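You operate a simulated robot arm through the tools that you are given. There is no shell and no other tool. Be economical: measure what you need, move in short steps, check, and stop when the job is done.

You are at the controls of a simulated two-armed robot. One attempt, no reset.

TASK
Close the stream down: live off, shutter shut, both monitors off, red glow off, mouse in its dock.

Only the result counts: the job must be done as asked and must still hold three seconds after the hand-in. Knocking over, shifting, dropping, spilling or breaking anything else fails it.

THE ROBOT
Two 7-joint arms with two-finger parallel grippers on one trunk, on a base that drives. Base frame: it is fixed to the floor where the robot stands at the start and does not move with it; the origin is under the middle of the robot, x ahead of it, y to its left, z up; the surface under the hand at the start is at about z = 74. Units: cm, degrees, N and s.
The left shoulder is at the start at [5, 16.1, 109.8], the right one opposite. With the tool pointing down near the work surface each hand reaches from about 10 to 68 cm from the robot's upright axis, wherever it stands, measured 20 degrees to its own side. Places, roughly: bed of the mouse dock [80, 90, 70]; cam key [80, 0, 80]; chat key [80, -10, 80]; chat on button [80, -40, 80]; copy key [70, 0, 80]; game key [80, 0, 80]; game on button [80, -10, 80]; glow switch [80, -70, 80]; hub aux switch [70, 20, 80]; hub cam switch [70, 30, 80]; hub drive switch [70, 20, 80]; hub keys switch [70, 30, 80]; key pad [80, 0, 80]; link key [70, 0, 80]; live key [70, -10, 80]; shutter [50, 10, 80]. Payload 3.43 kg a hand.
The TCP of each hand is the grasp point between the finger pads, 3 cm short of the fingertips. In the tool frame z runs along the fingers and y along their closing line. Largest opening 9.4 cm; finger width 2.8, thickness 1; the body of the gripper, 5 by 9.6 cm, starts 5.5 cm behind the TCP.
Orientation is that of the tool frame in the base frame, as [roll, pitch, yaw] about the fixed x, y, z axes, in that order (R = Rz(yaw) Ry(pitch) Rx(roll)). With the fingers straight down and closing along the base's y, the tool's x points along the base's -x, its y along +y and its z along -z.

THE INTERFACE
- The arms move only by the tool servo_tool. It takes "left_deltas", "right_deltas" or both (then of equal length, played together; a hand with none holds still); each is a list of rows, each an object of numbers (a shift or turn left out is 0, a gripper value left out holds the last): "fingers": the closure, from 0 (fully open) to 1 (shut); "tx", "ty", "tz": the shift along the base's x, y, z in cm; "wx", "wy", "wz": the turn, a rotation vector about the base's x, y, z in degrees. In form: [{"fingers": .., "tx": .., "ty": .., "tz": .., "wx": .., "wy": .., "wz": ..}, ...]. A call has 1 to 8 rows; each row is the pose to reach, as a shift and turn from the pose commanded when the call began. Rows are played at 5 a second. More than 5 cm and 8.6 degrees between two rows, or a gripper value outside its range, and nothing of the call is played. Where a pose cannot be reached the arm comes as near as it can. A force on the tool above 40 N (or 10 N above the force at the start of the call, whichever is more), or a blocked arm, ends the call early, and 0.2 s more pass. Each finger travels about 4.5 cm/s and halts on what it meets, pressing with about 23 N; the grip force reading is that of the motor and also rises with nothing between the fingers. The clock runs only during rows and for 0.2 s after the last one: add rows that repeat a pose to give the fingers time. It gives the time, the measured TCP pose, the force on the tool (base axes), the opening and the grip force at its end, in the units of the frame above (readings bear some noise), with the torque about the TCP (base axes, N m) and any sound that the robot's microphone picked up.
- Cameras (640 x 400 px; columns grow to the right, rows downward): "scene" is now at [12.91, -1.74, 123.61]; the picture's right is [-0.21, -0.98, 0.00], its down [-0.42, 0.09, -0.90] and it looks along [0.88, -0.19, -0.43] (base axes); focal length 275 px, centre (320, 200). "left" rides on the left gripper at [7.6, -1.4, -10.3] in its tool frame; the picture's right is [0.18, 0.98, 0.00], its down [-0.75, 0.14, -0.64] and it looks along [-0.63, 0.12, 0.77] (tool axes); focal length 243 px, centre (320, 200). "right" rides on the right gripper at [7.6, 1.4, -10.2] in its tool frame; the picture's right is [-0.18, 0.98, 0.00], its down [-0.75, -0.14, -0.64] and it looks along [-0.63, -0.12, 0.77] (tool axes); focal length 243 px, centre (320, 200).
- get_image(camera): a new picture of that camera. The clock stands still meanwhile.
- raise_lower(by): slides the trunk up (or, below 0, down) by that many cm; the arms and the scene camera ride with it, the base frame stays. It gives what a move gives, with no picture.
- steer(legs): drives the robot by 1 to 6 legs, each [ahead, left, turn to the left] in cm, cm and degrees, along the robot's own axes; the way and the turn of a leg run together, so that a leg with both is an arc; at most 150 cm and 180 degrees a leg. The arms and the cameras ride along, it lands a little off, and it stops where it bumps. It gives what a move gives.
- head_to(pan, tilt): turns the head with the scene camera to pan (to the left, within 80 degrees either way) and tilt (down, from -29 to 69), counted from straight ahead of the robot. It gives what a move gives.
- point_at(camera, pixels): for up to 12 pixels [column, row] of the newest picture of that camera ("zoom" is the newest enlarged one), the place [x, y, z] in the base frame of the surface seen there, good to about 0.2 cm. The clock stands still meanwhile.
- enlarge(camera, box): a new picture of the part [left, top, right, bottom] of that camera's present view, enlarged. The clock stands still meanwhile.
- close_job(): hands the job in; it is judged then, once.

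Go step by step. Measure first, check grasps and placings, and put right what went wrong. The budget is 80 turns and 70 pictures, counting those below and the enlarged ones. Unless the task says otherwise, let go and move clear before handing in.

The tools are called as name(argument=value, ...) on one line, values as JSON. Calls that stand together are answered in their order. servo_tool: Moves the arms, as the interface text tells. Its arguments: {"type":"object","properties":{"left_deltas":{"type":"array","items":{"type":"object","properties":{"fingers":{"type":"number"},"tx":{"type":"number"},"ty":{"type":"number"},"tz":{"type":"number"},"wx":{"type":"number"},"wy":{"type":"number"},"wz":{"type":"number"}}}},"right_deltas":{"type":"array","items":{"type":"object","properties":{"fingers":{"type":"number"},"tx":{"type":"number"},"ty":{"type":"number"},"tz":{"type":"number"},"wx":{"type":"number"},"wy":{"type":"number"},"wz":{"type":"number"}}}}},"required":[]} The other tools are called the same way: raise_lower (by) slides the trunk up or down; steer (legs) drives the base; head_to (pan, tilt) turns the head that bears the scene camera; get_image (camera) takes a picture; point_at (camera, pixels) gives the place of the surface under pixels of a picture; enlarge (camera, box) takes an enlarged picture of a part of a camera's view; close_job () hands the job in.

At the start:

```text
t: 0.0
left_tool_pos: [40.55, 6.19, 109.26]
left_orientation: [-180.0, -0.1, -180.0]
left_force: [0.1, 0.0, 0.1]
left_moment: [0.01, 0.03, 0.03]
left_finger_gap: 9.42
left_gripper_force: 0.0
right_tool_pos: [36.92, -29.59, 107.46]
right_orientation: [-179.7, 0.0, 179.8]
right_force: [-0.5, 0.0, -0.4]
right_moment: [0.0, 0.01, 0.02]
right_finger_gap: 9.4
right_gripper_force: 0.0
trunk travel left (down, up): [-12.5, 14.2]
robot x, y, heading: [-0.28, 0.02, 0.1]
head pan, tilt: [-12.0, 25.3]
```

scene: 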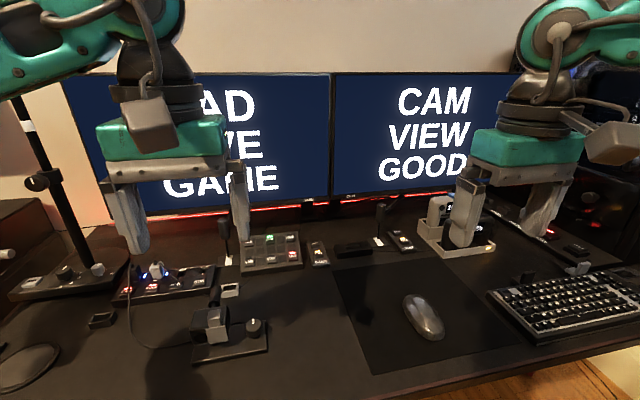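
right: 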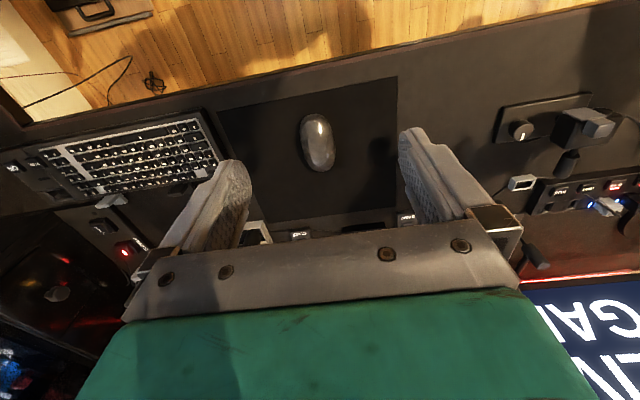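
left: 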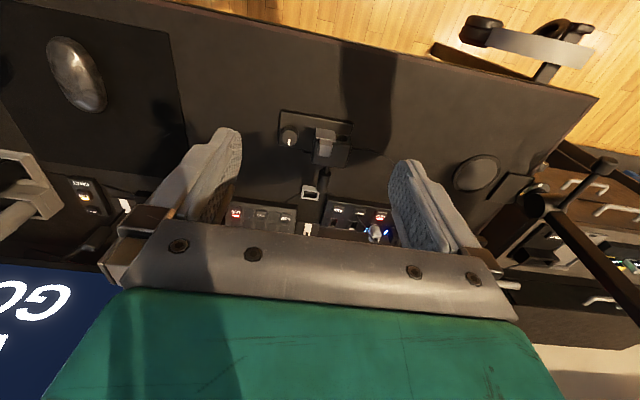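

The scene shows two lit monitors, a key pad near (270,250), a hub near (165,280), a small camera near (215,325) and the mouse near (423,315). I'll enlarge these parts to read the labels.

enlarge(camera="scene", box=[80, 210, 340, 372])

enlarge(camera="scene", box=[300, 180, 640, 392])

enlarge(camera="right", box=[0, 100, 280, 275])

```text
2.46 times, centred on (210, 291) of scene
```

zoom: 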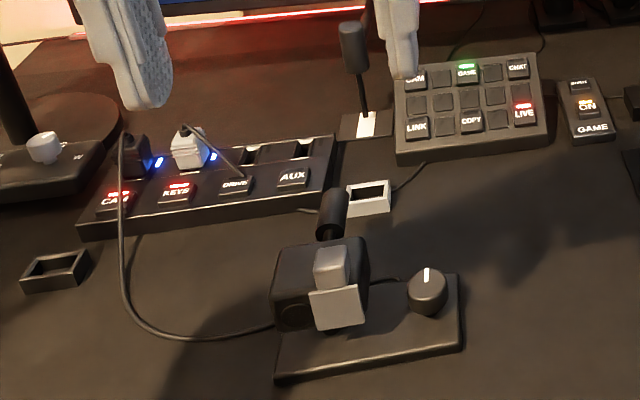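

```text
1.88 times, centred on (470, 286) of scene
```

zoom: 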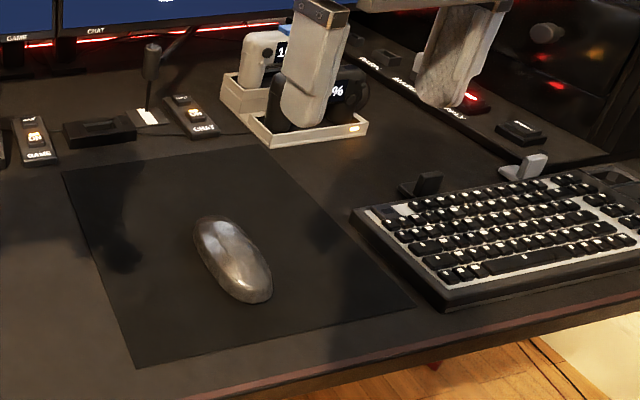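

```text
2.29 times, centred on (140, 188) of right
```

zoom: 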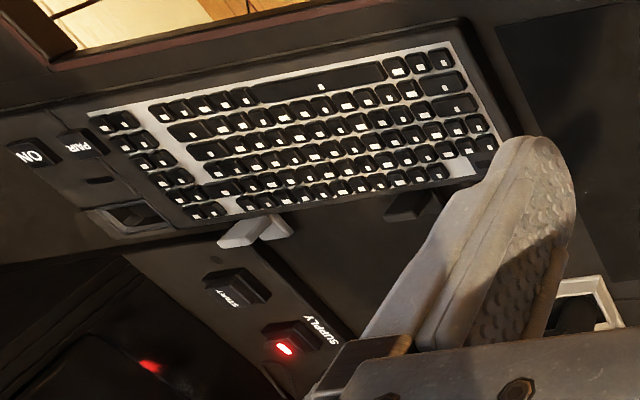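

Several labels are hidden by the arms. I'll turn the head to look left and right.

head_to(pan=-50, tilt=25)

get_image(camera="scene")

head_to(pan=50, tilt=25)

get_image(camera="scene")

```text
t: 1.0
left_tool_pos: [40.5, 6.16, 109.27]
left_orientation: [-180.0, 0.0, 180.0]
left_force: [-0.7, 0.0, -0.2]
left_moment: [0.0, 0.01, 0.03]
left_finger_gap: 9.38
left_gripper_force: 0.0
right_tool_pos: [36.91, -29.44, 107.38]
right_orientation: [-179.9, 0.0, 179.9]
right_force: [-0.5, 0.4, 0.4]
right_moment: [0.02, 0.0, 0.0]
right_finger_gap: 9.4
right_gripper_force: 0.1
trunk travel left (down, up): [-12.5, 14.2]
robot x, y, heading: [-0.18, 0.1, -0.1]
head pan, tilt: [-50.0, 25.0]
```

```text
63 pictures are left
```

scene: 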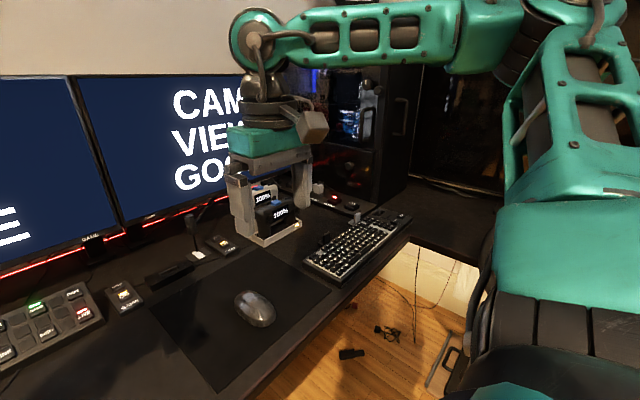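

```text
t: 2.8
left_tool_pos: [40.47, 6.05, 109.26]
left_orientation: [179.9, -0.1, -180.0]
left_force: [0.3, 0.5, -1.0]
left_moment: [0.0, -0.01, -0.03]
left_finger_gap: 9.43
left_gripper_force: 0.0
right_tool_pos: [36.89, -29.53, 107.39]
right_orientation: [180.0, 0.1, 179.9]
right_force: [0.1, 0.1, 0.0]
right_moment: [-0.01, -0.03, -0.02]
right_finger_gap: 9.42
right_gripper_force: 0.1
trunk travel left (down, up): [-12.5, 14.2]
robot x, y, heading: [-0.0, 0.21, -0.2]
head pan, tilt: [50.0, 25.0]
```

```text
62 pictures are left
```

scene: 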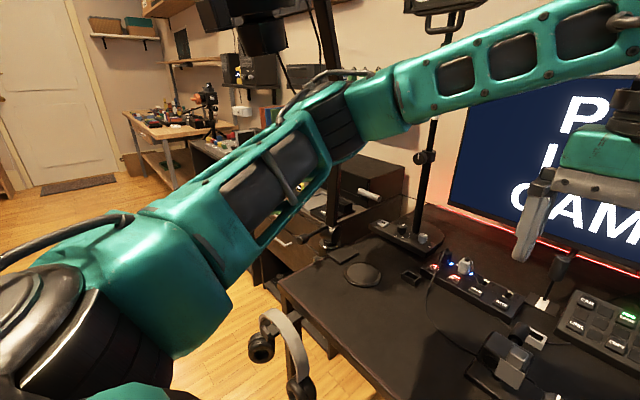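

The dock near [80,90,70] should lie left of the desk around (300,220), partly behind the arm. I'll enlarge there, and the region between keypad and hub.

enlarge(camera="scene", box=[160, 60, 440, 235])

enlarge(camera="scene", box=[230, 180, 550, 380])

enlarge(camera="left", box=[430, 130, 640, 300])

```text
2.29 times, centred on (300, 148) of scene
```

zoom: 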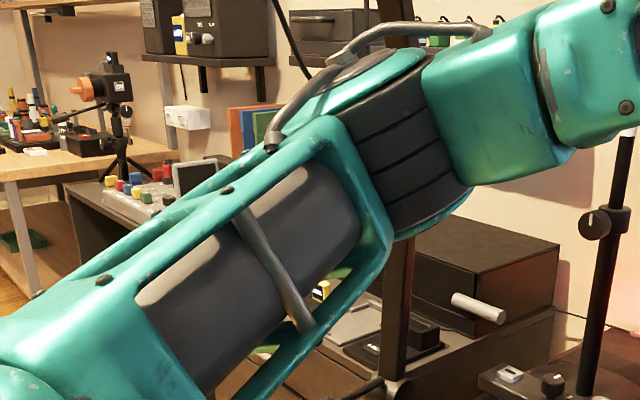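

```text
2.00 times, centred on (390, 280) of scene
```

zoom: 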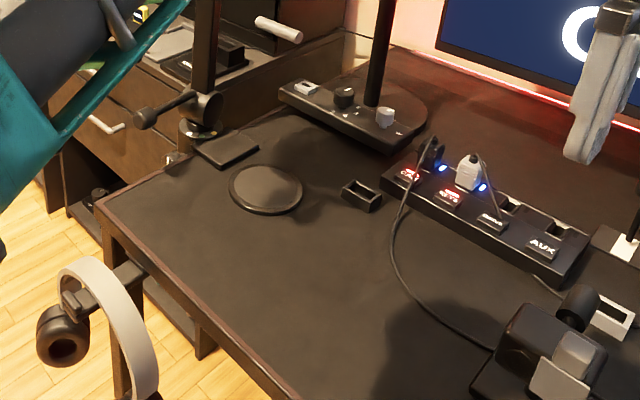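

```text
2.35 times, centred on (535, 215) of left
```

zoom: 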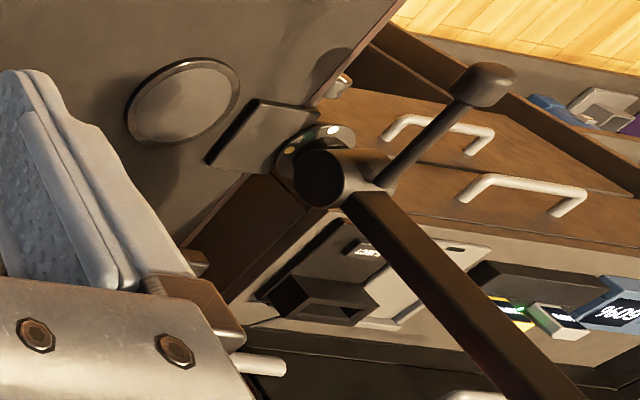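

The dock is likely the black tray on the left cabinet (second-zoom (205,55)). I'll draw both hands back a bit so that they hide less.

servo_tool(left_deltas=[{"tx": -4, "ty": 3}, {"tx": -8, "ty": 6}, {"tx": -12, "ty": 9}, {"tx": -15, "ty": 12}, {"tx": -18, "ty": 15}], right_deltas=[{"tx": -4, "ty": -2}, {"tx": -8, "ty": -4}, {"tx": -12, "ty": -6}, {"tx": -14, "ty": -8}, {"tx": -16, "ty": -10}])

head_to(pan=-35, tilt=28)

get_image(camera="scene")

enlarge(camera="scene", box=[180, 100, 500, 300])

```text
t: 4.0
left_tool_pos: [22.25, 20.98, 109.21]
left_orientation: [-179.9, 0.1, -179.9]
left_force: [0.3, -0.1, 0.9]
left_moment: [0.01, 0.01, -0.01]
left_finger_gap: 9.4
left_gripper_force: 0.1
right_tool_pos: [20.66, -39.57, 107.69]
right_orientation: [-179.9, 0.1, 179.9]
right_force: [-0.2, 0.1, -0.2]
right_moment: [-0.03, -0.02, -0.01]
right_finger_gap: 9.41
right_gripper_force: 0.0
trunk travel left (down, up): [-12.5, 14.2]
robot x, y, heading: [0.19, -0.35, -0.2]
head pan, tilt: [50.0, 25.0]
```

```text
t: 5.6
left_tool_pos: [22.35, 20.87, 109.23]
left_orientation: [-180.0, 0.0, 179.9]
left_force: [-0.6, -0.3, -0.8]
left_moment: [0.02, 0.0, 0.01]
left_finger_gap: 9.36
left_gripper_force: 0.0
right_tool_pos: [20.79, -39.59, 107.6]
right_orientation: [-179.9, 0.0, 179.9]
right_force: [-0.6, 0.5, 0.7]
right_moment: [-0.02, -0.01, -0.01]
right_finger_gap: 9.41
right_gripper_force: 0.0
trunk travel left (down, up): [-12.5, 14.2]
robot x, y, heading: [0.18, -0.0, -0.1]
head pan, tilt: [-35.0, 28.0]
```

```text
58 pictures are left
```

scene: 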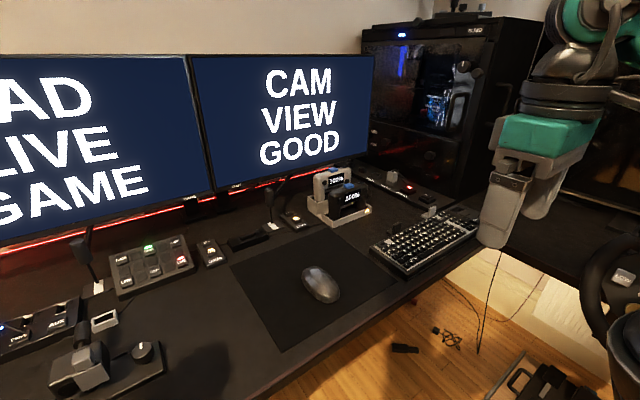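

```text
2.00 times, centred on (340, 200) of scene
```

zoom: 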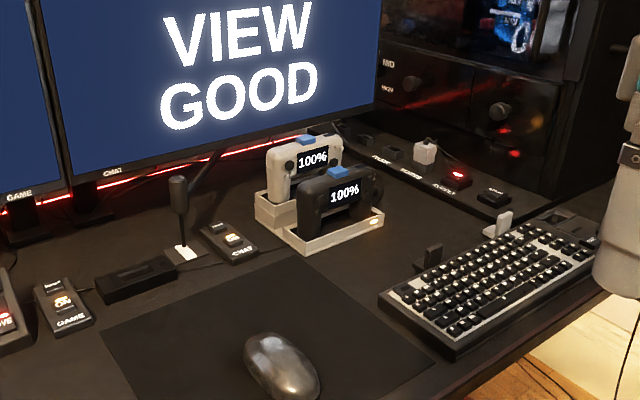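

The right console has a row of switches near (380–440,165–195). I'll enlarge it strongly, together with the button boxes.

enlarge(camera="scene", box=[345, 135, 465, 210])

point_at(camera="zoom", pixels=[[105, 90], [195, 130], [285, 110], [340, 160], [400, 215], [230, 200], [450, 250]])

enlarge(camera="scene", box=[100, 195, 330, 340])

```text
5.33 times, centred on (405, 172) of scene
```

zoom: 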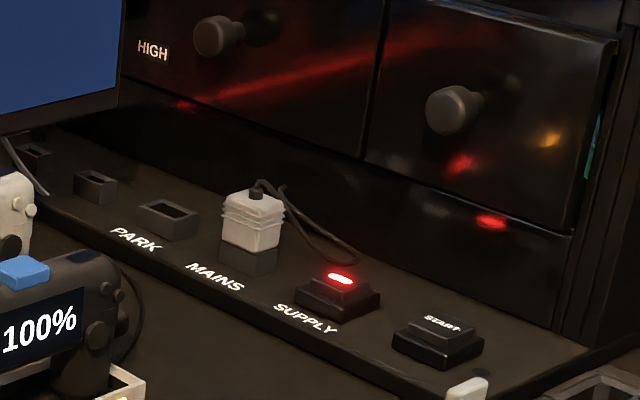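

```text
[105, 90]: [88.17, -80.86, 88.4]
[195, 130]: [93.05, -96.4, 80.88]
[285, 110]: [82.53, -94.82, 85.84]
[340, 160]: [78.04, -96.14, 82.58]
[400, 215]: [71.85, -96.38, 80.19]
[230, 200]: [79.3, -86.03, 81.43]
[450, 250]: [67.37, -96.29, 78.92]
```

```text
2.76 times, centred on (215, 268) of scene
```

zoom: 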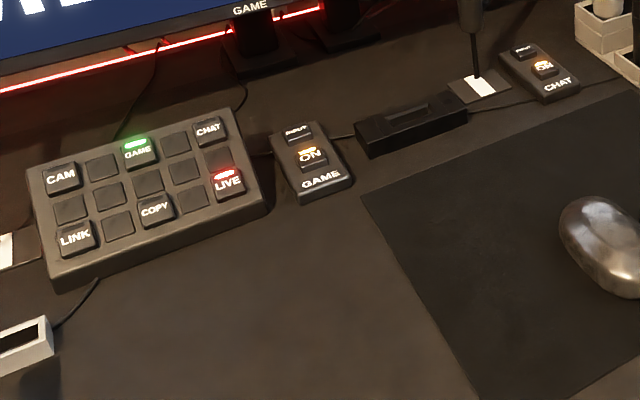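

The glow switch should be near [80,-70,80], perhaps by the controller dock. I'll zoom there again and measure; the ON buttons and LIVE key are clear at (310,155), (540,68) and (227,182) of the last zoom.

point_at(camera="zoom", pixels=[[228, 185], [224, 173], [312, 158], [309, 150], [298, 130], [545, 70], [541, 65], [524, 50], [155, 208], [320, 180], [410, 120], [478, 86]])

enlarge(camera="scene", box=[300, 130, 420, 205])

point_at(camera="zoom", pixels=[[275, 185], [335, 210], [405, 245], [485, 250], [578, 305], [520, 275], [580, 340], [150, 280], [200, 220], [270, 340], [250, 160]])

```text
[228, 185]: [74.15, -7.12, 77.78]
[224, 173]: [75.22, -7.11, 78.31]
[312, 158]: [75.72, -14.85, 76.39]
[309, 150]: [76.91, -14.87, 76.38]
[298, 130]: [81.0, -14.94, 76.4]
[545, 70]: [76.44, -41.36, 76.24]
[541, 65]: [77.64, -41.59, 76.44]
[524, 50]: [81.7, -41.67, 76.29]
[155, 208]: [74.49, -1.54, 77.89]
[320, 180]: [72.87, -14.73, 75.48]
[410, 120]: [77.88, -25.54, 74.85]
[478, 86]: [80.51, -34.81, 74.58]
```

```text
5.33 times, centred on (360, 168) of scene
```

zoom: 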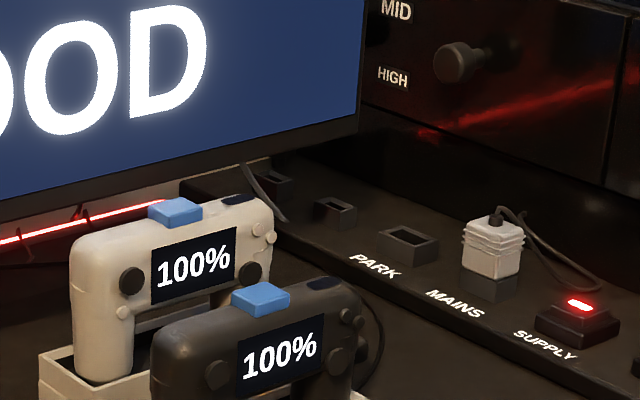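

```text
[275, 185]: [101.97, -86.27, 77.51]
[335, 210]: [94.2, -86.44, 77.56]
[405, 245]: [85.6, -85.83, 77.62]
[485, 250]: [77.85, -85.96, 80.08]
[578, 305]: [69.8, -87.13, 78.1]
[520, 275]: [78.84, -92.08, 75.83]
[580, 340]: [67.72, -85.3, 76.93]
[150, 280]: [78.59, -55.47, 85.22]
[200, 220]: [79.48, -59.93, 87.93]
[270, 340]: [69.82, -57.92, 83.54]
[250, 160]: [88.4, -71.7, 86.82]
```

The glow switch isn't visible from here; it may hide behind the controller dock at about (79,-60). I'll look from the right hand camera.

servo_tool(right_deltas=[{"tx": 4, "ty": -5, "tz": 2}, {"tx": 8, "ty": -9, "tz": 4}, {"tx": 12, "ty": -13, "tz": 6}, {"tx": 16, "ty": -16, "tz": 8}, {"tx": 19, "ty": -19, "tz": 10}, {"tx": 22, "ty": -22, "tz": 10}])

get_image(camera="right")

```text
refused: row 1 steps farther than a row can; nothing moved
```

```text
53 pictures are left
```

right: 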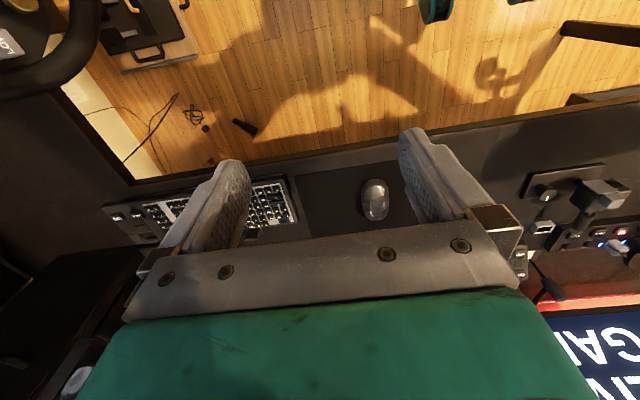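

The step was too long, so I'll redo it in smaller ones.

servo_tool(right_deltas=[{"tx": 3, "ty": -3, "tz": 1}, {"tx": 6, "ty": -6, "tz": 2}, {"tx": 9, "ty": -9, "tz": 3}, {"tx": 12, "ty": -12, "tz": 4}, {"tx": 15, "ty": -15, "tz": 5}, {"tx": 18, "ty": -18, "tz": 6}, {"tx": 21, "ty": -21, "tz": 7}, {"tx": 24, "ty": -24, "tz": 8}])

get_image(camera="right")

```text
t: 7.4
left_tool_pos: [22.45, 20.9, 109.27]
left_orientation: [-180.0, -0.1, -180.0]
left_force: [0.5, -0.2, 0.2]
left_moment: [-0.01, 0.02, -0.03]
left_finger_gap: 9.41
left_gripper_force: 0.0
right_tool_pos: [36.65, -51.6, 111.76]
right_orientation: [-179.5, 0.6, 176.6]
right_force: [0.9, -0.4, 0.4]
right_moment: [0.0, 0.0, 0.0]
right_finger_gap: 9.41
right_gripper_force: 0.0
right hand out of reach, approached as far as the arm can: row 4, 5, 6, 7, 8
trunk travel left (down, up): [-12.5, 14.2]
robot x, y, heading: [-0.28, 0.12, -0.0]
head pan, tilt: [-35.0, 28.0]
```

```text
52 pictures are left
```

right: 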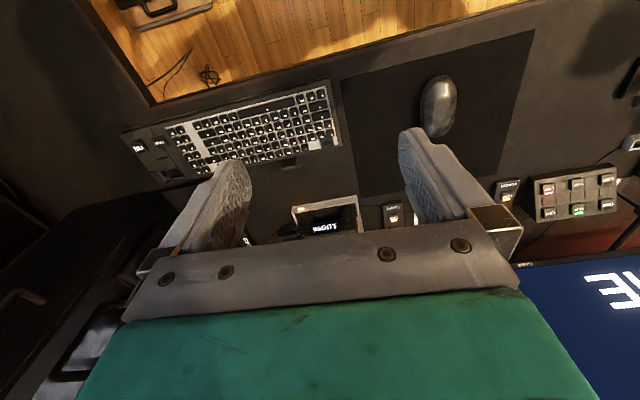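

The gripper hides that spot, so I'll need to drive. I'll check the floor and the desk edge first.

head_to(pan=-40, tilt=55)

get_image(camera="scene")

head_to(pan=10, tilt=55)

get_image(camera="scene")

point_at(camera="scene", pixels=[[200, 320], [320, 300], [450, 280], [320, 250], [200, 200], [250, 120], [330, 120], [320, 390]])

```text
t: 8.3
left_tool_pos: [22.4, 20.91, 109.35]
left_orientation: [-180.0, 0.0, 180.0]
left_force: [0.2, 0.6, -0.1]
left_moment: [0.01, -0.03, -0.01]
left_finger_gap: 9.41
left_gripper_force: 0.0
right_tool_pos: [36.45, -51.41, 111.82]
right_orientation: [-179.6, 0.6, 176.9]
right_force: [0.6, -0.4, -0.9]
right_moment: [0.02, -0.02, 0.0]
right_finger_gap: 9.39
right_gripper_force: 0.1
trunk travel left (down, up): [-12.5, 14.2]
robot x, y, heading: [0.1, 0.03, -0.2]
head pan, tilt: [-40.0, 55.0]
```

```text
51 pictures are left
```

scene: 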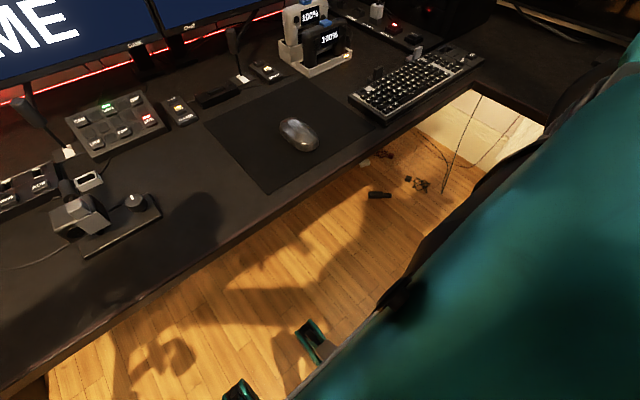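

```text
t: 9.5
left_tool_pos: [22.44, 20.93, 109.23]
left_orientation: [180.0, 0.0, -180.0]
left_force: [-0.5, -0.4, 0.6]
left_moment: [0.01, 0.03, 0.0]
left_finger_gap: 9.41
left_gripper_force: 0.1
right_tool_pos: [36.33, -51.59, 111.87]
right_orientation: [-179.5, 0.6, 176.7]
right_force: [-0.7, -0.2, -0.6]
right_moment: [0.03, 0.03, -0.03]
right_finger_gap: 9.44
right_gripper_force: 0.2
trunk travel left (down, up): [-12.5, 14.2]
robot x, y, heading: [0.14, -0.0, 0.1]
head pan, tilt: [10.0, 55.0]
```

```text
50 pictures are left
```

scene: 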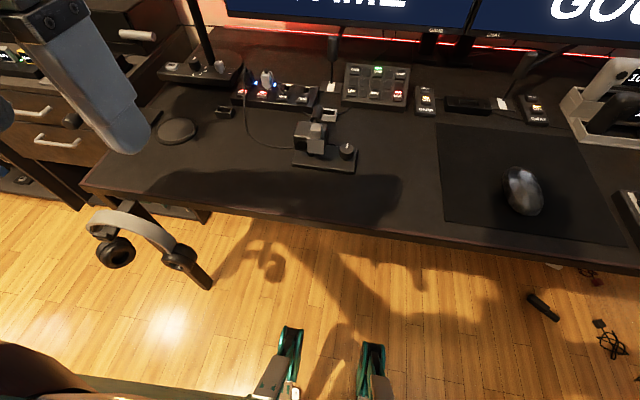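

```text
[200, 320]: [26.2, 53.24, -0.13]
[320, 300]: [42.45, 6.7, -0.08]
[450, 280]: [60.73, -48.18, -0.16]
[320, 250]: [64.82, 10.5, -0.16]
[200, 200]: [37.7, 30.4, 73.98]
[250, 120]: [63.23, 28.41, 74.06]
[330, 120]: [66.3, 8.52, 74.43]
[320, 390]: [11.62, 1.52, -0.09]
```

The desk edge is at x≈37 with clear floor below. I'll look right for the wheel rig before driving that way.

servo_tool(right_deltas=[{"tx": -4, "ty": 3}, {"tx": -8, "ty": 6}, {"tx": -12, "ty": 9}, {"tx": -14, "ty": 12}, {"tx": -14, "ty": 16}])

head_to(pan=-65, tilt=40)

get_image(camera="scene")

```text
t: 10.7
left_tool_pos: [22.31, 20.86, 109.16]
left_orientation: [180.0, 0.0, -179.9]
left_force: [-1.0, -0.1, 0.1]
left_moment: [0.0, 0.01, -0.05]
left_finger_gap: 9.41
left_gripper_force: 0.1
right_tool_pos: [22.38, -35.17, 111.63]
right_orientation: [-179.6, 0.4, 176.6]
right_force: [-0.4, 0.5, -0.1]
right_moment: [-0.03, -0.04, -0.01]
right_finger_gap: 9.4
right_gripper_force: 0.1
trunk travel left (down, up): [-12.5, 14.2]
robot x, y, heading: [0.07, 0.15, 0.1]
head pan, tilt: [10.0, 55.0]
```

```text
t: 12.2
left_tool_pos: [22.34, 20.93, 109.31]
left_orientation: [-180.0, 0.0, 179.9]
left_force: [0.0, 0.3, 0.1]
left_moment: [0.01, -0.01, -0.02]
left_finger_gap: 9.42
left_gripper_force: 0.1
right_tool_pos: [22.38, -35.24, 111.72]
right_orientation: [-179.5, 0.5, 176.7]
right_force: [-0.8, -0.6, 0.0]
right_moment: [0.0, -0.02, -0.02]
right_finger_gap: 9.41
right_gripper_force: 0.1
trunk travel left (down, up): [-12.5, 14.2]
robot x, y, heading: [0.15, -0.29, -0.2]
head pan, tilt: [-65.0, 40.0]
```

```text
49 pictures are left
```

scene: 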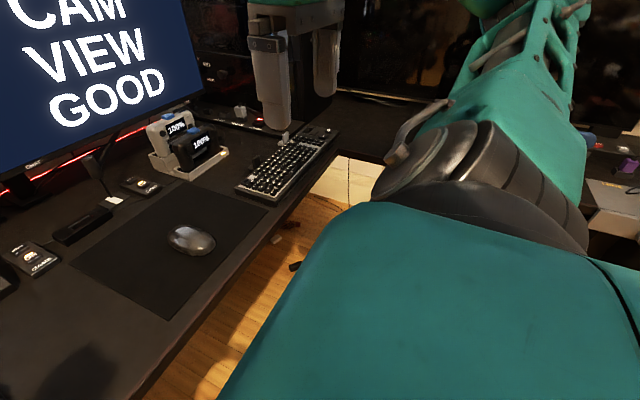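

The way right is partly hidden by the arm. I'll drive 25 cm right and look again.

steer(legs=[[0, -25, 0]])

head_to(pan=-40, tilt=28)

get_image(camera="scene")

```text
t: 14.9
left_tool_pos: [22.3, -3.86, 109.22]
left_orientation: [179.9, 0.0, -179.7]
left_force: [0.5, 0.4, 0.4]
left_moment: [-0.03, 0.01, -0.05]
left_finger_gap: 9.4
left_gripper_force: 0.0
right_tool_pos: [22.9, -59.93, 111.77]
right_orientation: [-179.4, 0.6, 177.1]
right_force: [0.3, 0.3, -0.2]
right_moment: [-0.02, 0.01, 0.03]
right_finger_gap: 9.4
right_gripper_force: 0.0
trunk travel left (down, up): [-12.5, 14.2]
robot x, y, heading: [0.23, -25.1, 0.2]
head pan, tilt: [-65.0, 40.0]
```

```text
t: 15.8
left_tool_pos: [22.3, -3.74, 109.19]
left_orientation: [180.0, 0.0, -179.6]
left_force: [-0.4, 0.4, -0.2]
left_moment: [-0.01, -0.01, 0.0]
left_finger_gap: 9.39
left_gripper_force: 0.1
right_tool_pos: [22.87, -59.98, 111.74]
right_orientation: [-179.6, 0.5, 177.2]
right_force: [0.1, 1.4, -0.3]
right_moment: [0.0, 0.01, 0.0]
right_finger_gap: 9.43
right_gripper_force: 0.0
trunk travel left (down, up): [-12.5, 14.2]
robot x, y, heading: [-0.06, -24.9, 0.3]
head pan, tilt: [-40.0, 28.0]
```

```text
48 pictures are left
```

scene: 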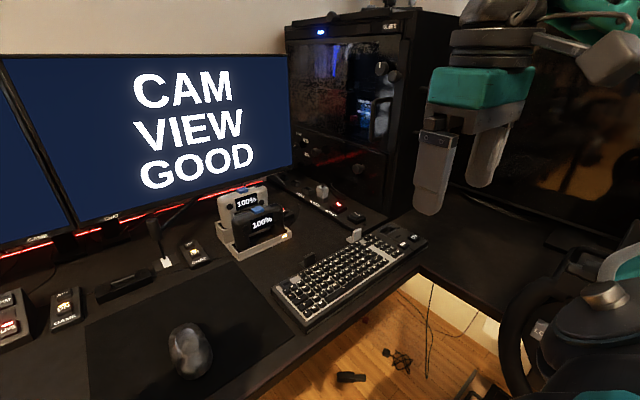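

The wheel is at about (515,340). I'll measure it and zoom behind the controller dock near (270,190).

point_at(camera="scene", pixels=[[512, 330], [535, 300], [600, 290], [500, 295], [475, 380], [420, 280]])

enlarge(camera="scene", box=[220, 150, 380, 250])

```text
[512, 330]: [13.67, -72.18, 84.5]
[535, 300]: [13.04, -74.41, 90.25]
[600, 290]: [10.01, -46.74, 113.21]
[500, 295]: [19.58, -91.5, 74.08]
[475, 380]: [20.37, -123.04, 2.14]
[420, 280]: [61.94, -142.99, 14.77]
```

```text
4.00 times, centred on (300, 200) of scene
```

zoom: 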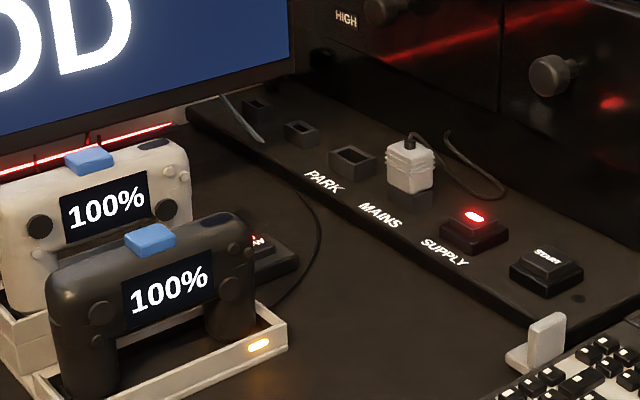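

A red-lit switch peeps out behind the black controller at (265,245) of the zoom. I'll measure it.

point_at(camera="zoom", pixels=[[262, 240], [270, 248], [285, 262], [265, 265], [290, 275], [230, 220], [275, 330], [150, 238], [160, 145]])

```text
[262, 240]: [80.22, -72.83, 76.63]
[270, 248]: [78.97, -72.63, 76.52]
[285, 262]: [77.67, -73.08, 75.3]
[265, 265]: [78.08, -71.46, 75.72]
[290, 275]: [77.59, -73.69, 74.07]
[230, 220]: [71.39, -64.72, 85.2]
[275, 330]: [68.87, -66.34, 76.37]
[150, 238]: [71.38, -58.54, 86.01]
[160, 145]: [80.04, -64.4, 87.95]
```

The glow switch is at about (79.5,-72.5,76.6), just right of the controllers. I need to get closer, so I'll drive forward in part and look down at the base clearances.

steer(legs=[[12, 0, 0]])

head_to(pan=0, tilt=69)

get_image(camera="scene")

get_image(camera="right")

```text
t: 17.1
left_tool_pos: [34.17, -3.81, 109.16]
left_orientation: [-180.0, 0.0, -179.6]
left_force: [0.1, -0.2, -0.1]
left_moment: [0.04, -0.01, -0.02]
left_finger_gap: 9.4
left_gripper_force: 0.0
right_tool_pos: [34.72, -59.87, 111.69]
right_orientation: [-179.5, 0.5, 177.0]
right_force: [0.7, 0.0, 0.0]
right_moment: [0.0, 0.0, 0.01]
right_finger_gap: 9.39
right_gripper_force: 0.0
trunk travel left (down, up): [-12.5, 14.2]
robot x, y, heading: [11.77, -24.81, 0.5]
head pan, tilt: [-40.0, 28.0]
```

```text
t: 18.1
left_tool_pos: [34.11, -3.73, 109.23]
left_orientation: [-180.0, 0.1, -179.6]
left_force: [0.0, 0.3, 0.3]
left_moment: [-0.02, -0.04, -0.01]
left_finger_gap: 9.4
left_gripper_force: 0.0
right_tool_pos: [34.61, -59.99, 111.76]
right_orientation: [-179.6, 0.5, 177.1]
right_force: [0.0, -0.3, 0.1]
right_moment: [0.0, -0.01, 0.06]
right_finger_gap: 9.38
right_gripper_force: 0.2
trunk travel left (down, up): [-12.5, 14.2]
robot x, y, heading: [12.03, -24.64, 0.3]
head pan, tilt: [0.0, 68.8]
```

```text
46 pictures are left
```

scene: 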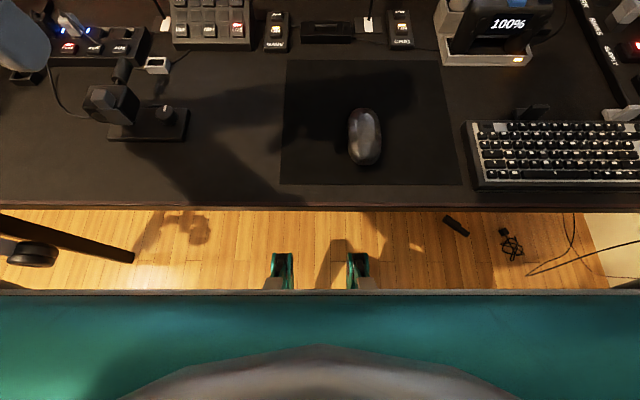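

```text
45 pictures are left
```

right: 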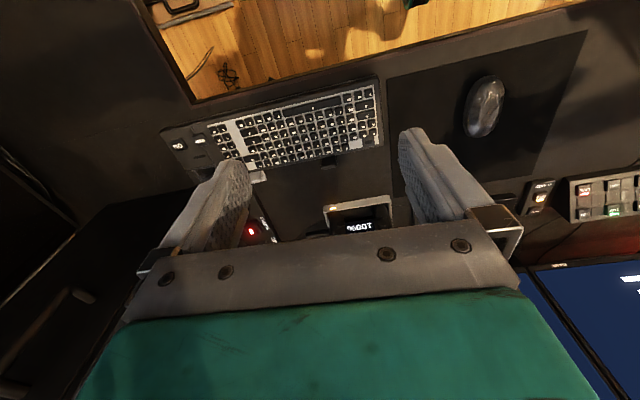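

The desk edge is at row 207 and my own chest at row 290. I'll measure both gaps.

point_at(camera="scene", pixels=[[320, 200], [320, 292], [320, 320], [320, 380], [100, 320], [280, 260], [365, 130], [365, 160]])

```text
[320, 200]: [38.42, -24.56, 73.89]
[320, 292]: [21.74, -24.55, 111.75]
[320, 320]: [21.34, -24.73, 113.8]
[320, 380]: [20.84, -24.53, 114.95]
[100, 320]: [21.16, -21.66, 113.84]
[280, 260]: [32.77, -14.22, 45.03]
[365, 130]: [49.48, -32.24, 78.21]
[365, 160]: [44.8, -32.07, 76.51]
```

The chest is 10 cm ahead of the axis, so another 8 cm forward is safe. I'll check the wheel side before moving right.

head_to(pan=-70, tilt=45)

get_image(camera="scene")

point_at(camera="scene", pixels=[[400, 150], [420, 110], [440, 90], [400, 250], [350, 200], [450, 150]])

```text
t: 19.5
left_tool_pos: [34.14, -3.85, 109.22]
left_orientation: [-180.0, 0.0, -179.7]
left_force: [0.3, -1.5, -1.4]
left_moment: [0.0, 0.01, 0.01]
left_finger_gap: 9.38
left_gripper_force: 0.1
right_tool_pos: [34.84, -59.98, 111.57]
right_orientation: [-179.6, 0.5, 177.1]
right_force: [-0.1, -0.4, 0.0]
right_moment: [-0.04, 0.03, -0.04]
right_finger_gap: 9.39
right_gripper_force: 0.1
trunk travel left (down, up): [-12.5, 14.2]
robot x, y, heading: [11.68, -24.47, 0.2]
head pan, tilt: [-70.0, 45.0]
```

```text
44 pictures are left
```

scene: 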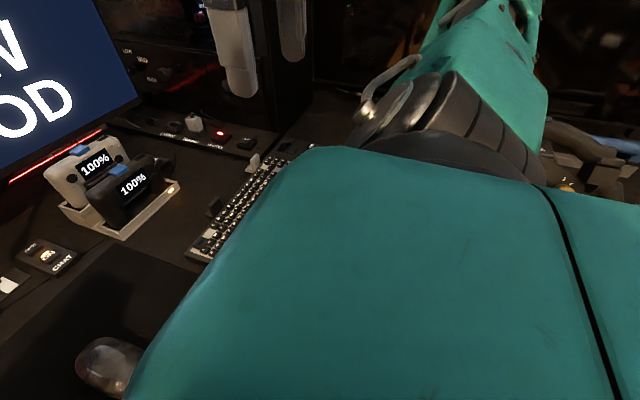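

```text
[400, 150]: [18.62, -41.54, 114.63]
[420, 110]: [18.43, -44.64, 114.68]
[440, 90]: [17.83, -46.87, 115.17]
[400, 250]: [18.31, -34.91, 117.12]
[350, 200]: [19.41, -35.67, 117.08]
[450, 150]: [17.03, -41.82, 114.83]
```

The arm is well above the wheel. From about (20,-32) both hands reach all the desk controls, so I'll drive 8 ahead and 7 right, then lower the trunk after looking.

steer(legs=[[8, -7, 0]])

servo_tool(right_deltas=[{"tx": 3}, {"tx": 6}, {"tx": 9}, {"tx": 12}, {"tx": 15}, {"tx": 18}, {"tx": 21}, {"tx": 24}])

get_image(camera="right")

head_to(pan=-28, tilt=35)

get_image(camera="scene")

```text
t: 20.9
left_tool_pos: [42.47, -11.01, 109.2]
left_orientation: [179.9, 0.1, -179.6]
left_force: [-0.8, -0.1, -0.4]
left_moment: [-0.02, 0.0, 0.02]
left_finger_gap: 9.41
left_gripper_force: 0.0
right_tool_pos: [42.98, -67.02, 111.63]
right_orientation: [-179.4, 0.5, 177.3]
right_force: [-0.5, -0.3, -0.4]
right_moment: [0.0, 0.02, 0.04]
right_finger_gap: 9.37
right_gripper_force: 0.0
trunk travel left (down, up): [-12.5, 14.2]
robot x, y, heading: [20.06, -31.93, 0.4]
head pan, tilt: [-70.0, 45.0]
```

```text
t: 22.7
left_tool_pos: [42.43, -10.98, 109.21]
left_orientation: [180.0, 0.0, -179.6]
left_force: [0.2, 0.4, -0.5]
left_moment: [-0.03, -0.02, 0.01]
left_finger_gap: 9.37
left_gripper_force: 0.0
right_tool_pos: [67.42, -67.3, 111.74]
right_orientation: [-179.4, 0.5, 177.2]
right_force: [-0.4, -0.8, 0.6]
right_moment: [-0.02, -0.03, 0.0]
right_finger_gap: 9.39
right_gripper_force: 0.0
trunk travel left (down, up): [-12.5, 14.2]
robot x, y, heading: [20.24, -32.28, 0.3]
head pan, tilt: [-70.0, 45.0]
```

```text
43 pictures are left
```

right: 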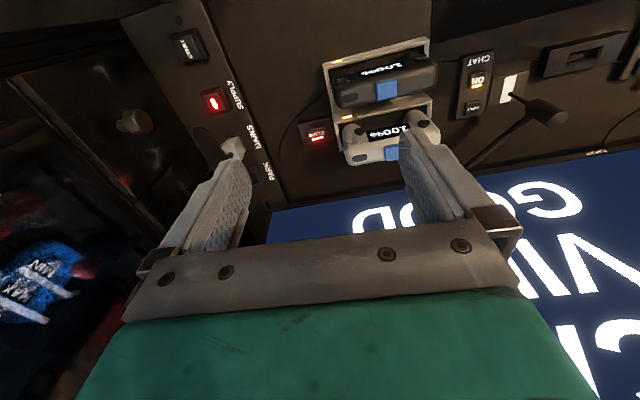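

```text
t: 23.8
left_tool_pos: [42.53, -11.03, 109.17]
left_orientation: [180.0, 0.0, -179.7]
left_force: [-0.4, -0.2, 0.1]
left_moment: [0.02, 0.01, 0.01]
left_finger_gap: 9.4
left_gripper_force: 0.1
right_tool_pos: [67.25, -67.42, 111.74]
right_orientation: [-179.6, 0.5, 177.2]
right_force: [-0.1, -0.5, -0.1]
right_moment: [-0.04, -0.02, -0.03]
right_finger_gap: 9.4
right_gripper_force: 0.1
trunk travel left (down, up): [-12.5, 14.2]
robot x, y, heading: [20.29, -31.98, 0.4]
head pan, tilt: [-28.0, 35.0]
```

```text
42 pictures are left
```

scene: 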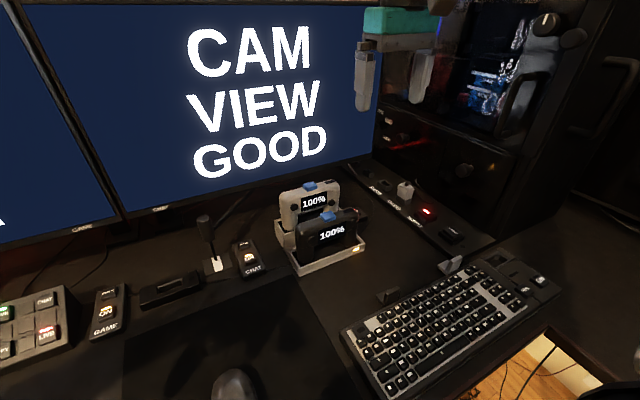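

The right camera shows the glow switch at (317,133) beside the controllers. I'll zoom and measure.

enlarge(camera="right", box=[260, 30, 500, 180])

point_at(camera="zoom", pixels=[[150, 275], [150, 260], [150, 290], [125, 275], [175, 275], [215, 250], [345, 155], [225, 300], [575, 135], [575, 205], [80, 320], [240, 330]])

```text
2.67 times, centred on (380, 105) of right
```

zoom: 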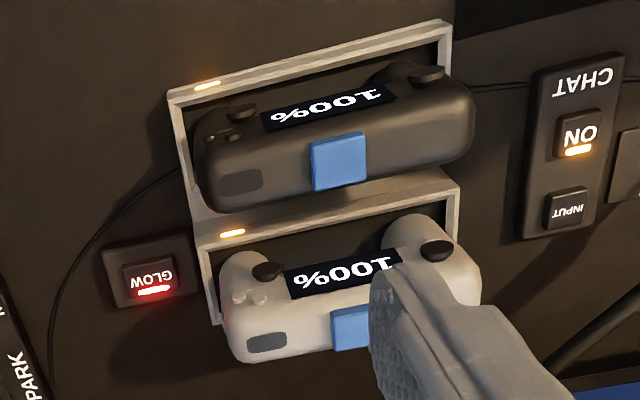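

```text
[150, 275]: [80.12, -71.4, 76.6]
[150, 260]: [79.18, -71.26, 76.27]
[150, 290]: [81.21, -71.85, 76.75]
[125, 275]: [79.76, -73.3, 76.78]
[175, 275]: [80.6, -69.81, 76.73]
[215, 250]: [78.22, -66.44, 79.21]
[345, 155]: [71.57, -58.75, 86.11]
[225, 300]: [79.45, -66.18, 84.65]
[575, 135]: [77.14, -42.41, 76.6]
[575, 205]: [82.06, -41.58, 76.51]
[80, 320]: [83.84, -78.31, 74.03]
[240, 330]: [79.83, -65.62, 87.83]
```

The GLOW push button is centred at (80.2,-71.5,76.7), and the controllers' edge is at y≈-65.6. I'll lower the trunk 8, close the fingers and go above it.

raise_lower(by=-8)

servo_tool(right_deltas=[{"fingers": 1, "tx": 3, "ty": -1.3, "wz": 1.5}, {"tx": 6, "ty": -2.6, "wz": 2.8}, {"tx": 9, "ty": -3.9, "wz": 2.8}, {"tx": 13, "ty": -4.9, "wz": 2.8}, {"tx": 13, "ty": -4.9, "tz": -4, "wz": 2.8}, {"tx": 13, "ty": -4.9, "tz": -8, "wz": 2.8}, {"tx": 13, "ty": -4.9, "tz": -11, "wz": 2.8}, {"tx": 13, "ty": -4.9, "tz": -11, "wz": 2.8}])

```text
t: 24.9
left_tool_pos: [42.43, -11.12, 101.32]
left_orientation: [180.0, 0.0, -179.6]
left_force: [0.2, -0.5, 0.8]
left_moment: [-0.02, -0.01, 0.01]
left_finger_gap: 9.41
left_gripper_force: 0.1
right_tool_pos: [67.32, -67.39, 103.67]
right_orientation: [-179.6, 0.7, 177.2]
right_force: [0.1, -0.1, -0.5]
right_moment: [0.05, 0.04, -0.02]
right_finger_gap: 9.39
right_gripper_force: 0.1
trunk travel left (down, up): [-4.5, 22.2]
robot x, y, heading: [20.1, -32.04, 0.5]
head pan, tilt: [-28.0, 35.0]
```

```text
t: 26.7
left_tool_pos: [42.41, -10.99, 101.19]
left_orientation: [-180.0, 0.1, -179.6]
left_force: [-0.2, 0.4, -0.6]
left_moment: [-0.02, -0.02, 0.01]
left_finger_gap: 9.43
left_gripper_force: 0.0
right_tool_pos: [77.91, -70.69, 92.54]
right_orientation: [-179.4, 0.7, 179.9]
right_force: [-0.3, 0.3, -1.2]
right_moment: [-0.03, -0.04, 0.0]
right_finger_gap: 0.03
right_gripper_force: 23.8
right hand out of reach, approached as far as the arm can: row 3, 4, 5, 6, 7, 8
trunk travel left (down, up): [-4.5, 22.2]
robot x, y, heading: [20.12, -31.91, 0.2]
head pan, tilt: [-28.0, 35.0]
```

The arm falls 2.4 cm short. I'll drive 3 ahead and 3 right, which carries the hand to about the target.

steer(legs=[[3, -3, 0]])

servo_tool(right_deltas=[{"tx": 0}])

```text
t: 27.7
left_tool_pos: [45.5, -14.07, 101.16]
left_orientation: [-180.0, 0.1, -179.6]
left_force: [-0.4, 0.3, -0.4]
left_moment: [0.03, 0.04, -0.01]
left_finger_gap: 9.38
left_gripper_force: 0.1
right_tool_pos: [80.94, -73.96, 92.6]
right_orientation: [-179.3, 0.7, 179.8]
right_force: [0.0, -0.4, -1.3]
right_moment: [-0.02, -0.02, -0.02]
right_finger_gap: 0.0
right_gripper_force: 23.6
trunk travel left (down, up): [-4.5, 22.2]
robot x, y, heading: [23.35, -35.09, 0.5]
head pan, tilt: [-28.0, 35.0]
```

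```text
t: 28.1
left_tool_pos: [45.49, -14.02, 101.28]
left_orientation: [-179.9, 0.0, -179.7]
left_force: [-0.1, -0.7, 0.2]
left_moment: [0.01, 0.04, 0.0]
left_finger_gap: 9.42
left_gripper_force: 0.0
right_tool_pos: [80.85, -73.84, 92.58]
right_orientation: [-179.4, 0.6, 179.8]
right_force: [0.3, -1.0, -0.2]
right_moment: [-0.03, 0.0, -0.01]
right_finger_gap: 0.01
right_gripper_force: 23.3
trunk travel left (down, up): [-4.5, 22.2]
robot x, y, heading: [23.29, -35.18, 0.6]
head pan, tilt: [-28.0, 35.0]
```

The hand is at (80.9,-73.9,92.6). I'll shift onto the button and come down to just above it.

servo_tool(right_deltas=[{"tx": -0.7, "ty": 1.5, "tz": -3}, {"tx": -0.7, "ty": 1.5, "tz": -6}, {"tx": -0.7, "ty": 1.5, "tz": -9}, {"tx": -0.7, "ty": 1.5, "tz": -11}, {"tx": -0.7, "ty": 1.5, "tz": -12}])

get_image(camera="right")

```text
t: 29.3
left_tool_pos: [45.44, -14.03, 101.2]
left_orientation: [-180.0, 0.0, -179.6]
left_force: [-0.9, 0.0, 0.0]
left_moment: [0.01, 0.01, 0.03]
left_finger_gap: 9.41
left_gripper_force: 0.1
right_tool_pos: [80.2, -72.24, 80.66]
right_orientation: [-179.5, 0.9, 179.6]
right_force: [0.1, 0.3, 0.3]
right_moment: [-0.01, 0.02, 0.01]
right_finger_gap: 0.0
right_gripper_force: 23.3
right hand out of reach, approached as far as the arm can: row 5
trunk travel left (down, up): [-4.5, 22.2]
robot x, y, heading: [23.21, -34.84, 0.5]
head pan, tilt: [-28.0, 35.0]
```

```text
40 pictures are left
```

right: 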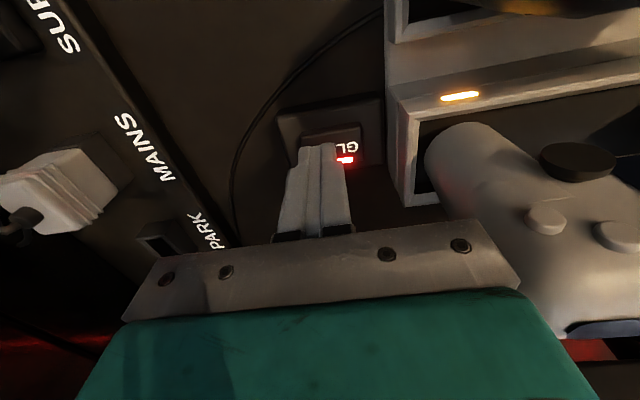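

The fingertips are right above GLOW but at the arm's limit. I'll lower the trunk 0.6 and then press.

raise_lower(by=-0.6)

servo_tool(right_deltas=[{"tz": -0.3, "tx": -0.2}, {"tz": -0.6, "tx": -0.4}, {"tz": -0.9, "tx": -0.4}])

enlarge(camera="right", box=[200, 60, 440, 210])

```text
t: 29.8
left_tool_pos: [45.53, -14.02, 100.66]
left_orientation: [179.9, -0.1, -179.6]
left_force: [1.0, 0.5, 0.0]
left_moment: [0.0, 0.02, 0.01]
left_finger_gap: 9.42
left_gripper_force: 0.0
right_tool_pos: [80.15, -72.39, 79.92]
right_orientation: [-179.3, 0.8, 179.8]
right_force: [0.5, 0.9, -0.3]
right_moment: [0.0, 0.0, -0.01]
right_finger_gap: 0.0
right_gripper_force: 23.1
trunk travel left (down, up): [-3.9, 22.8]
robot x, y, heading: [23.2, -34.83, 0.5]
head pan, tilt: [-28.0, 35.0]
```

```text
t: 30.6
left_tool_pos: [45.51, -13.98, 100.72]
left_orientation: [-180.0, 0.0, -179.6]
left_force: [-0.4, 0.5, 0.9]
left_moment: [0.03, 0.01, -0.02]
left_finger_gap: 9.4
left_gripper_force: 0.0
right_tool_pos: [79.87, -72.23, 79.13]
right_orientation: [-179.3, 0.8, 179.8]
right_force: [-0.2, 0.8, 1.4]
right_moment: [0.03, 0.04, 0.01]
right_finger_gap: 0.0
right_gripper_force: 23.1
trunk travel left (down, up): [-3.9, 22.8]
robot x, y, heading: [22.99, -35.21, 0.3]
head pan, tilt: [-28.0, 35.0]
heard: click
```

```text
2.67 times, centred on (320, 135) of right
```

zoom: 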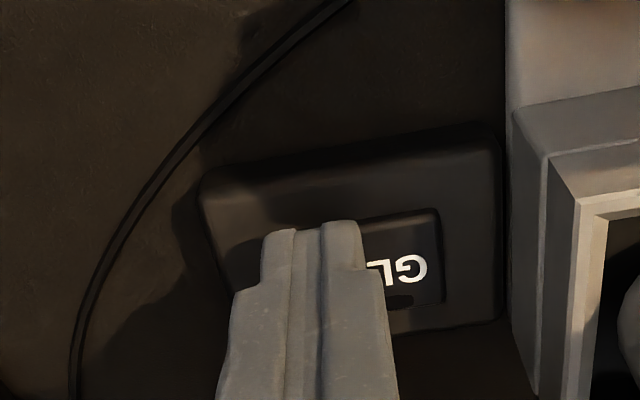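

There was a click and the GLOW light went out. I'll rise clear and go above the CHAT ON button at (77,-41.8).

servo_tool(right_deltas=[{"tz": 3.5}, {"tz": 8}, {"tz": 12.5}, {"tz": 17}, {"tz": 21}, {"tz": 22, "ty": 4, "tx": -1}, {"tz": 22, "ty": 8.8, "tx": -2}, {"tz": 22, "ty": 13.6, "tx": -3}])

servo_tool(right_deltas=[{"ty": 4}, {"ty": 8.5}, {"ty": 13}, {"ty": 16.6}, {"ty": 16.6, "tz": -4.5}, {"ty": 16.6, "tz": -9}, {"ty": 16.6, "tz": -13.5}, {"ty": 16.6, "tz": -16}])

get_image(camera="right")

```text
t: 32.4
left_tool_pos: [45.56, -14.03, 100.65]
left_orientation: [-180.0, 0.0, -179.6]
left_force: [0.7, -1.3, -0.5]
left_moment: [0.04, -0.04, 0.01]
left_finger_gap: 9.42
left_gripper_force: 0.0
right_tool_pos: [77.16, -58.68, 101.36]
right_orientation: [-179.3, 0.7, 179.6]
right_force: [0.3, -0.3, 0.1]
right_moment: [0.01, 0.0, -0.02]
right_finger_gap: 0.0
right_gripper_force: 22.7
trunk travel left (down, up): [-3.9, 22.8]
robot x, y, heading: [22.96, -35.11, 0.6]
head pan, tilt: [-28.0, 35.0]
```

```text
t: 34.2
left_tool_pos: [45.48, -13.92, 100.76]
left_orientation: [-180.0, 0.0, -179.7]
left_force: [-0.5, -0.8, -0.2]
left_moment: [-0.04, -0.02, 0.0]
left_finger_gap: 9.39
left_gripper_force: 0.0
right_tool_pos: [71.21, -49.83, 87.4]
right_orientation: [-179.3, 0.9, 179.7]
right_force: [-0.4, 0.1, -0.1]
right_moment: [0.03, 0.01, 0.01]
right_finger_gap: 0.0
right_gripper_force: 23.1
right hand out of reach, approached as far as the arm can: row 1, 2, 3, 4, 5, 6, 7, 8
trunk travel left (down, up): [-3.9, 22.8]
robot x, y, heading: [23.07, -34.88, 0.2]
head pan, tilt: [-28.0, 35.0]
```

```text
38 pictures are left
```

right: 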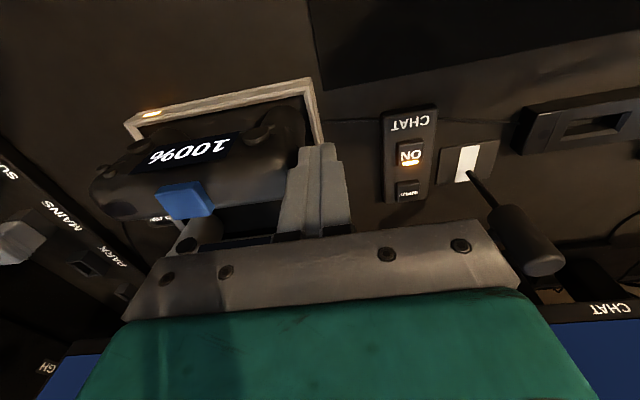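

No contact, but the arm stopped short at (71.2,-49.8,87.4), beside the black controller. I'll rise straight up, then try again.

servo_tool(right_deltas=[{"tz": 4}, {"tz": 8}, {"tz": 13}, {"tz": 13, "tx": -4}, {"tz": 13, "tx": -8}, {"tz": 13, "tx": -12}, {"tz": 13, "tx": -16}, {"tz": 13, "tx": -20}])

servo_tool(right_deltas=[{"ty": 3}, {"ty": 6}, {"ty": 8}, {"ty": 8}])

```text
t: 36.0
left_tool_pos: [45.51, -14.05, 100.68]
left_orientation: [-180.0, 0.1, -179.5]
left_force: [0.4, -0.3, 0.2]
left_moment: [-0.02, 0.0, 0.05]
left_finger_gap: 9.4
left_gripper_force: 0.0
right_tool_pos: [51.18, -49.6, 99.77]
right_orientation: [-179.4, 0.8, 179.7]
right_force: [-0.1, 0.5, 0.1]
right_moment: [-0.03, -0.01, 0.0]
right_finger_gap: 0.01
right_gripper_force: 22.6
right hand out of reach, approached as far as the arm can: row 3
trunk travel left (down, up): [-3.9, 22.8]
robot x, y, heading: [23.04, -34.85, 0.2]
head pan, tilt: [-28.0, 35.0]
```

```text
t: 37.0
left_tool_pos: [45.51, -13.96, 100.64]
left_orientation: [-179.9, 0.0, -179.6]
left_force: [0.8, -0.2, -0.3]
left_moment: [-0.01, 0.02, -0.01]
left_finger_gap: 9.41
left_gripper_force: 0.0
right_tool_pos: [51.2, -43.26, 99.89]
right_orientation: [-179.6, 1.0, 179.5]
right_force: [0.0, -0.4, 0.9]
right_moment: [0.0, 0.01, 0.02]
right_finger_gap: 0.0
right_gripper_force: 22.3
right hand out of reach, approached as far as the arm can: row 3, 4
trunk travel left (down, up): [-3.9, 22.8]
robot x, y, heading: [23.18, -35.06, 0.2]
head pan, tilt: [-28.0, 35.0]
```

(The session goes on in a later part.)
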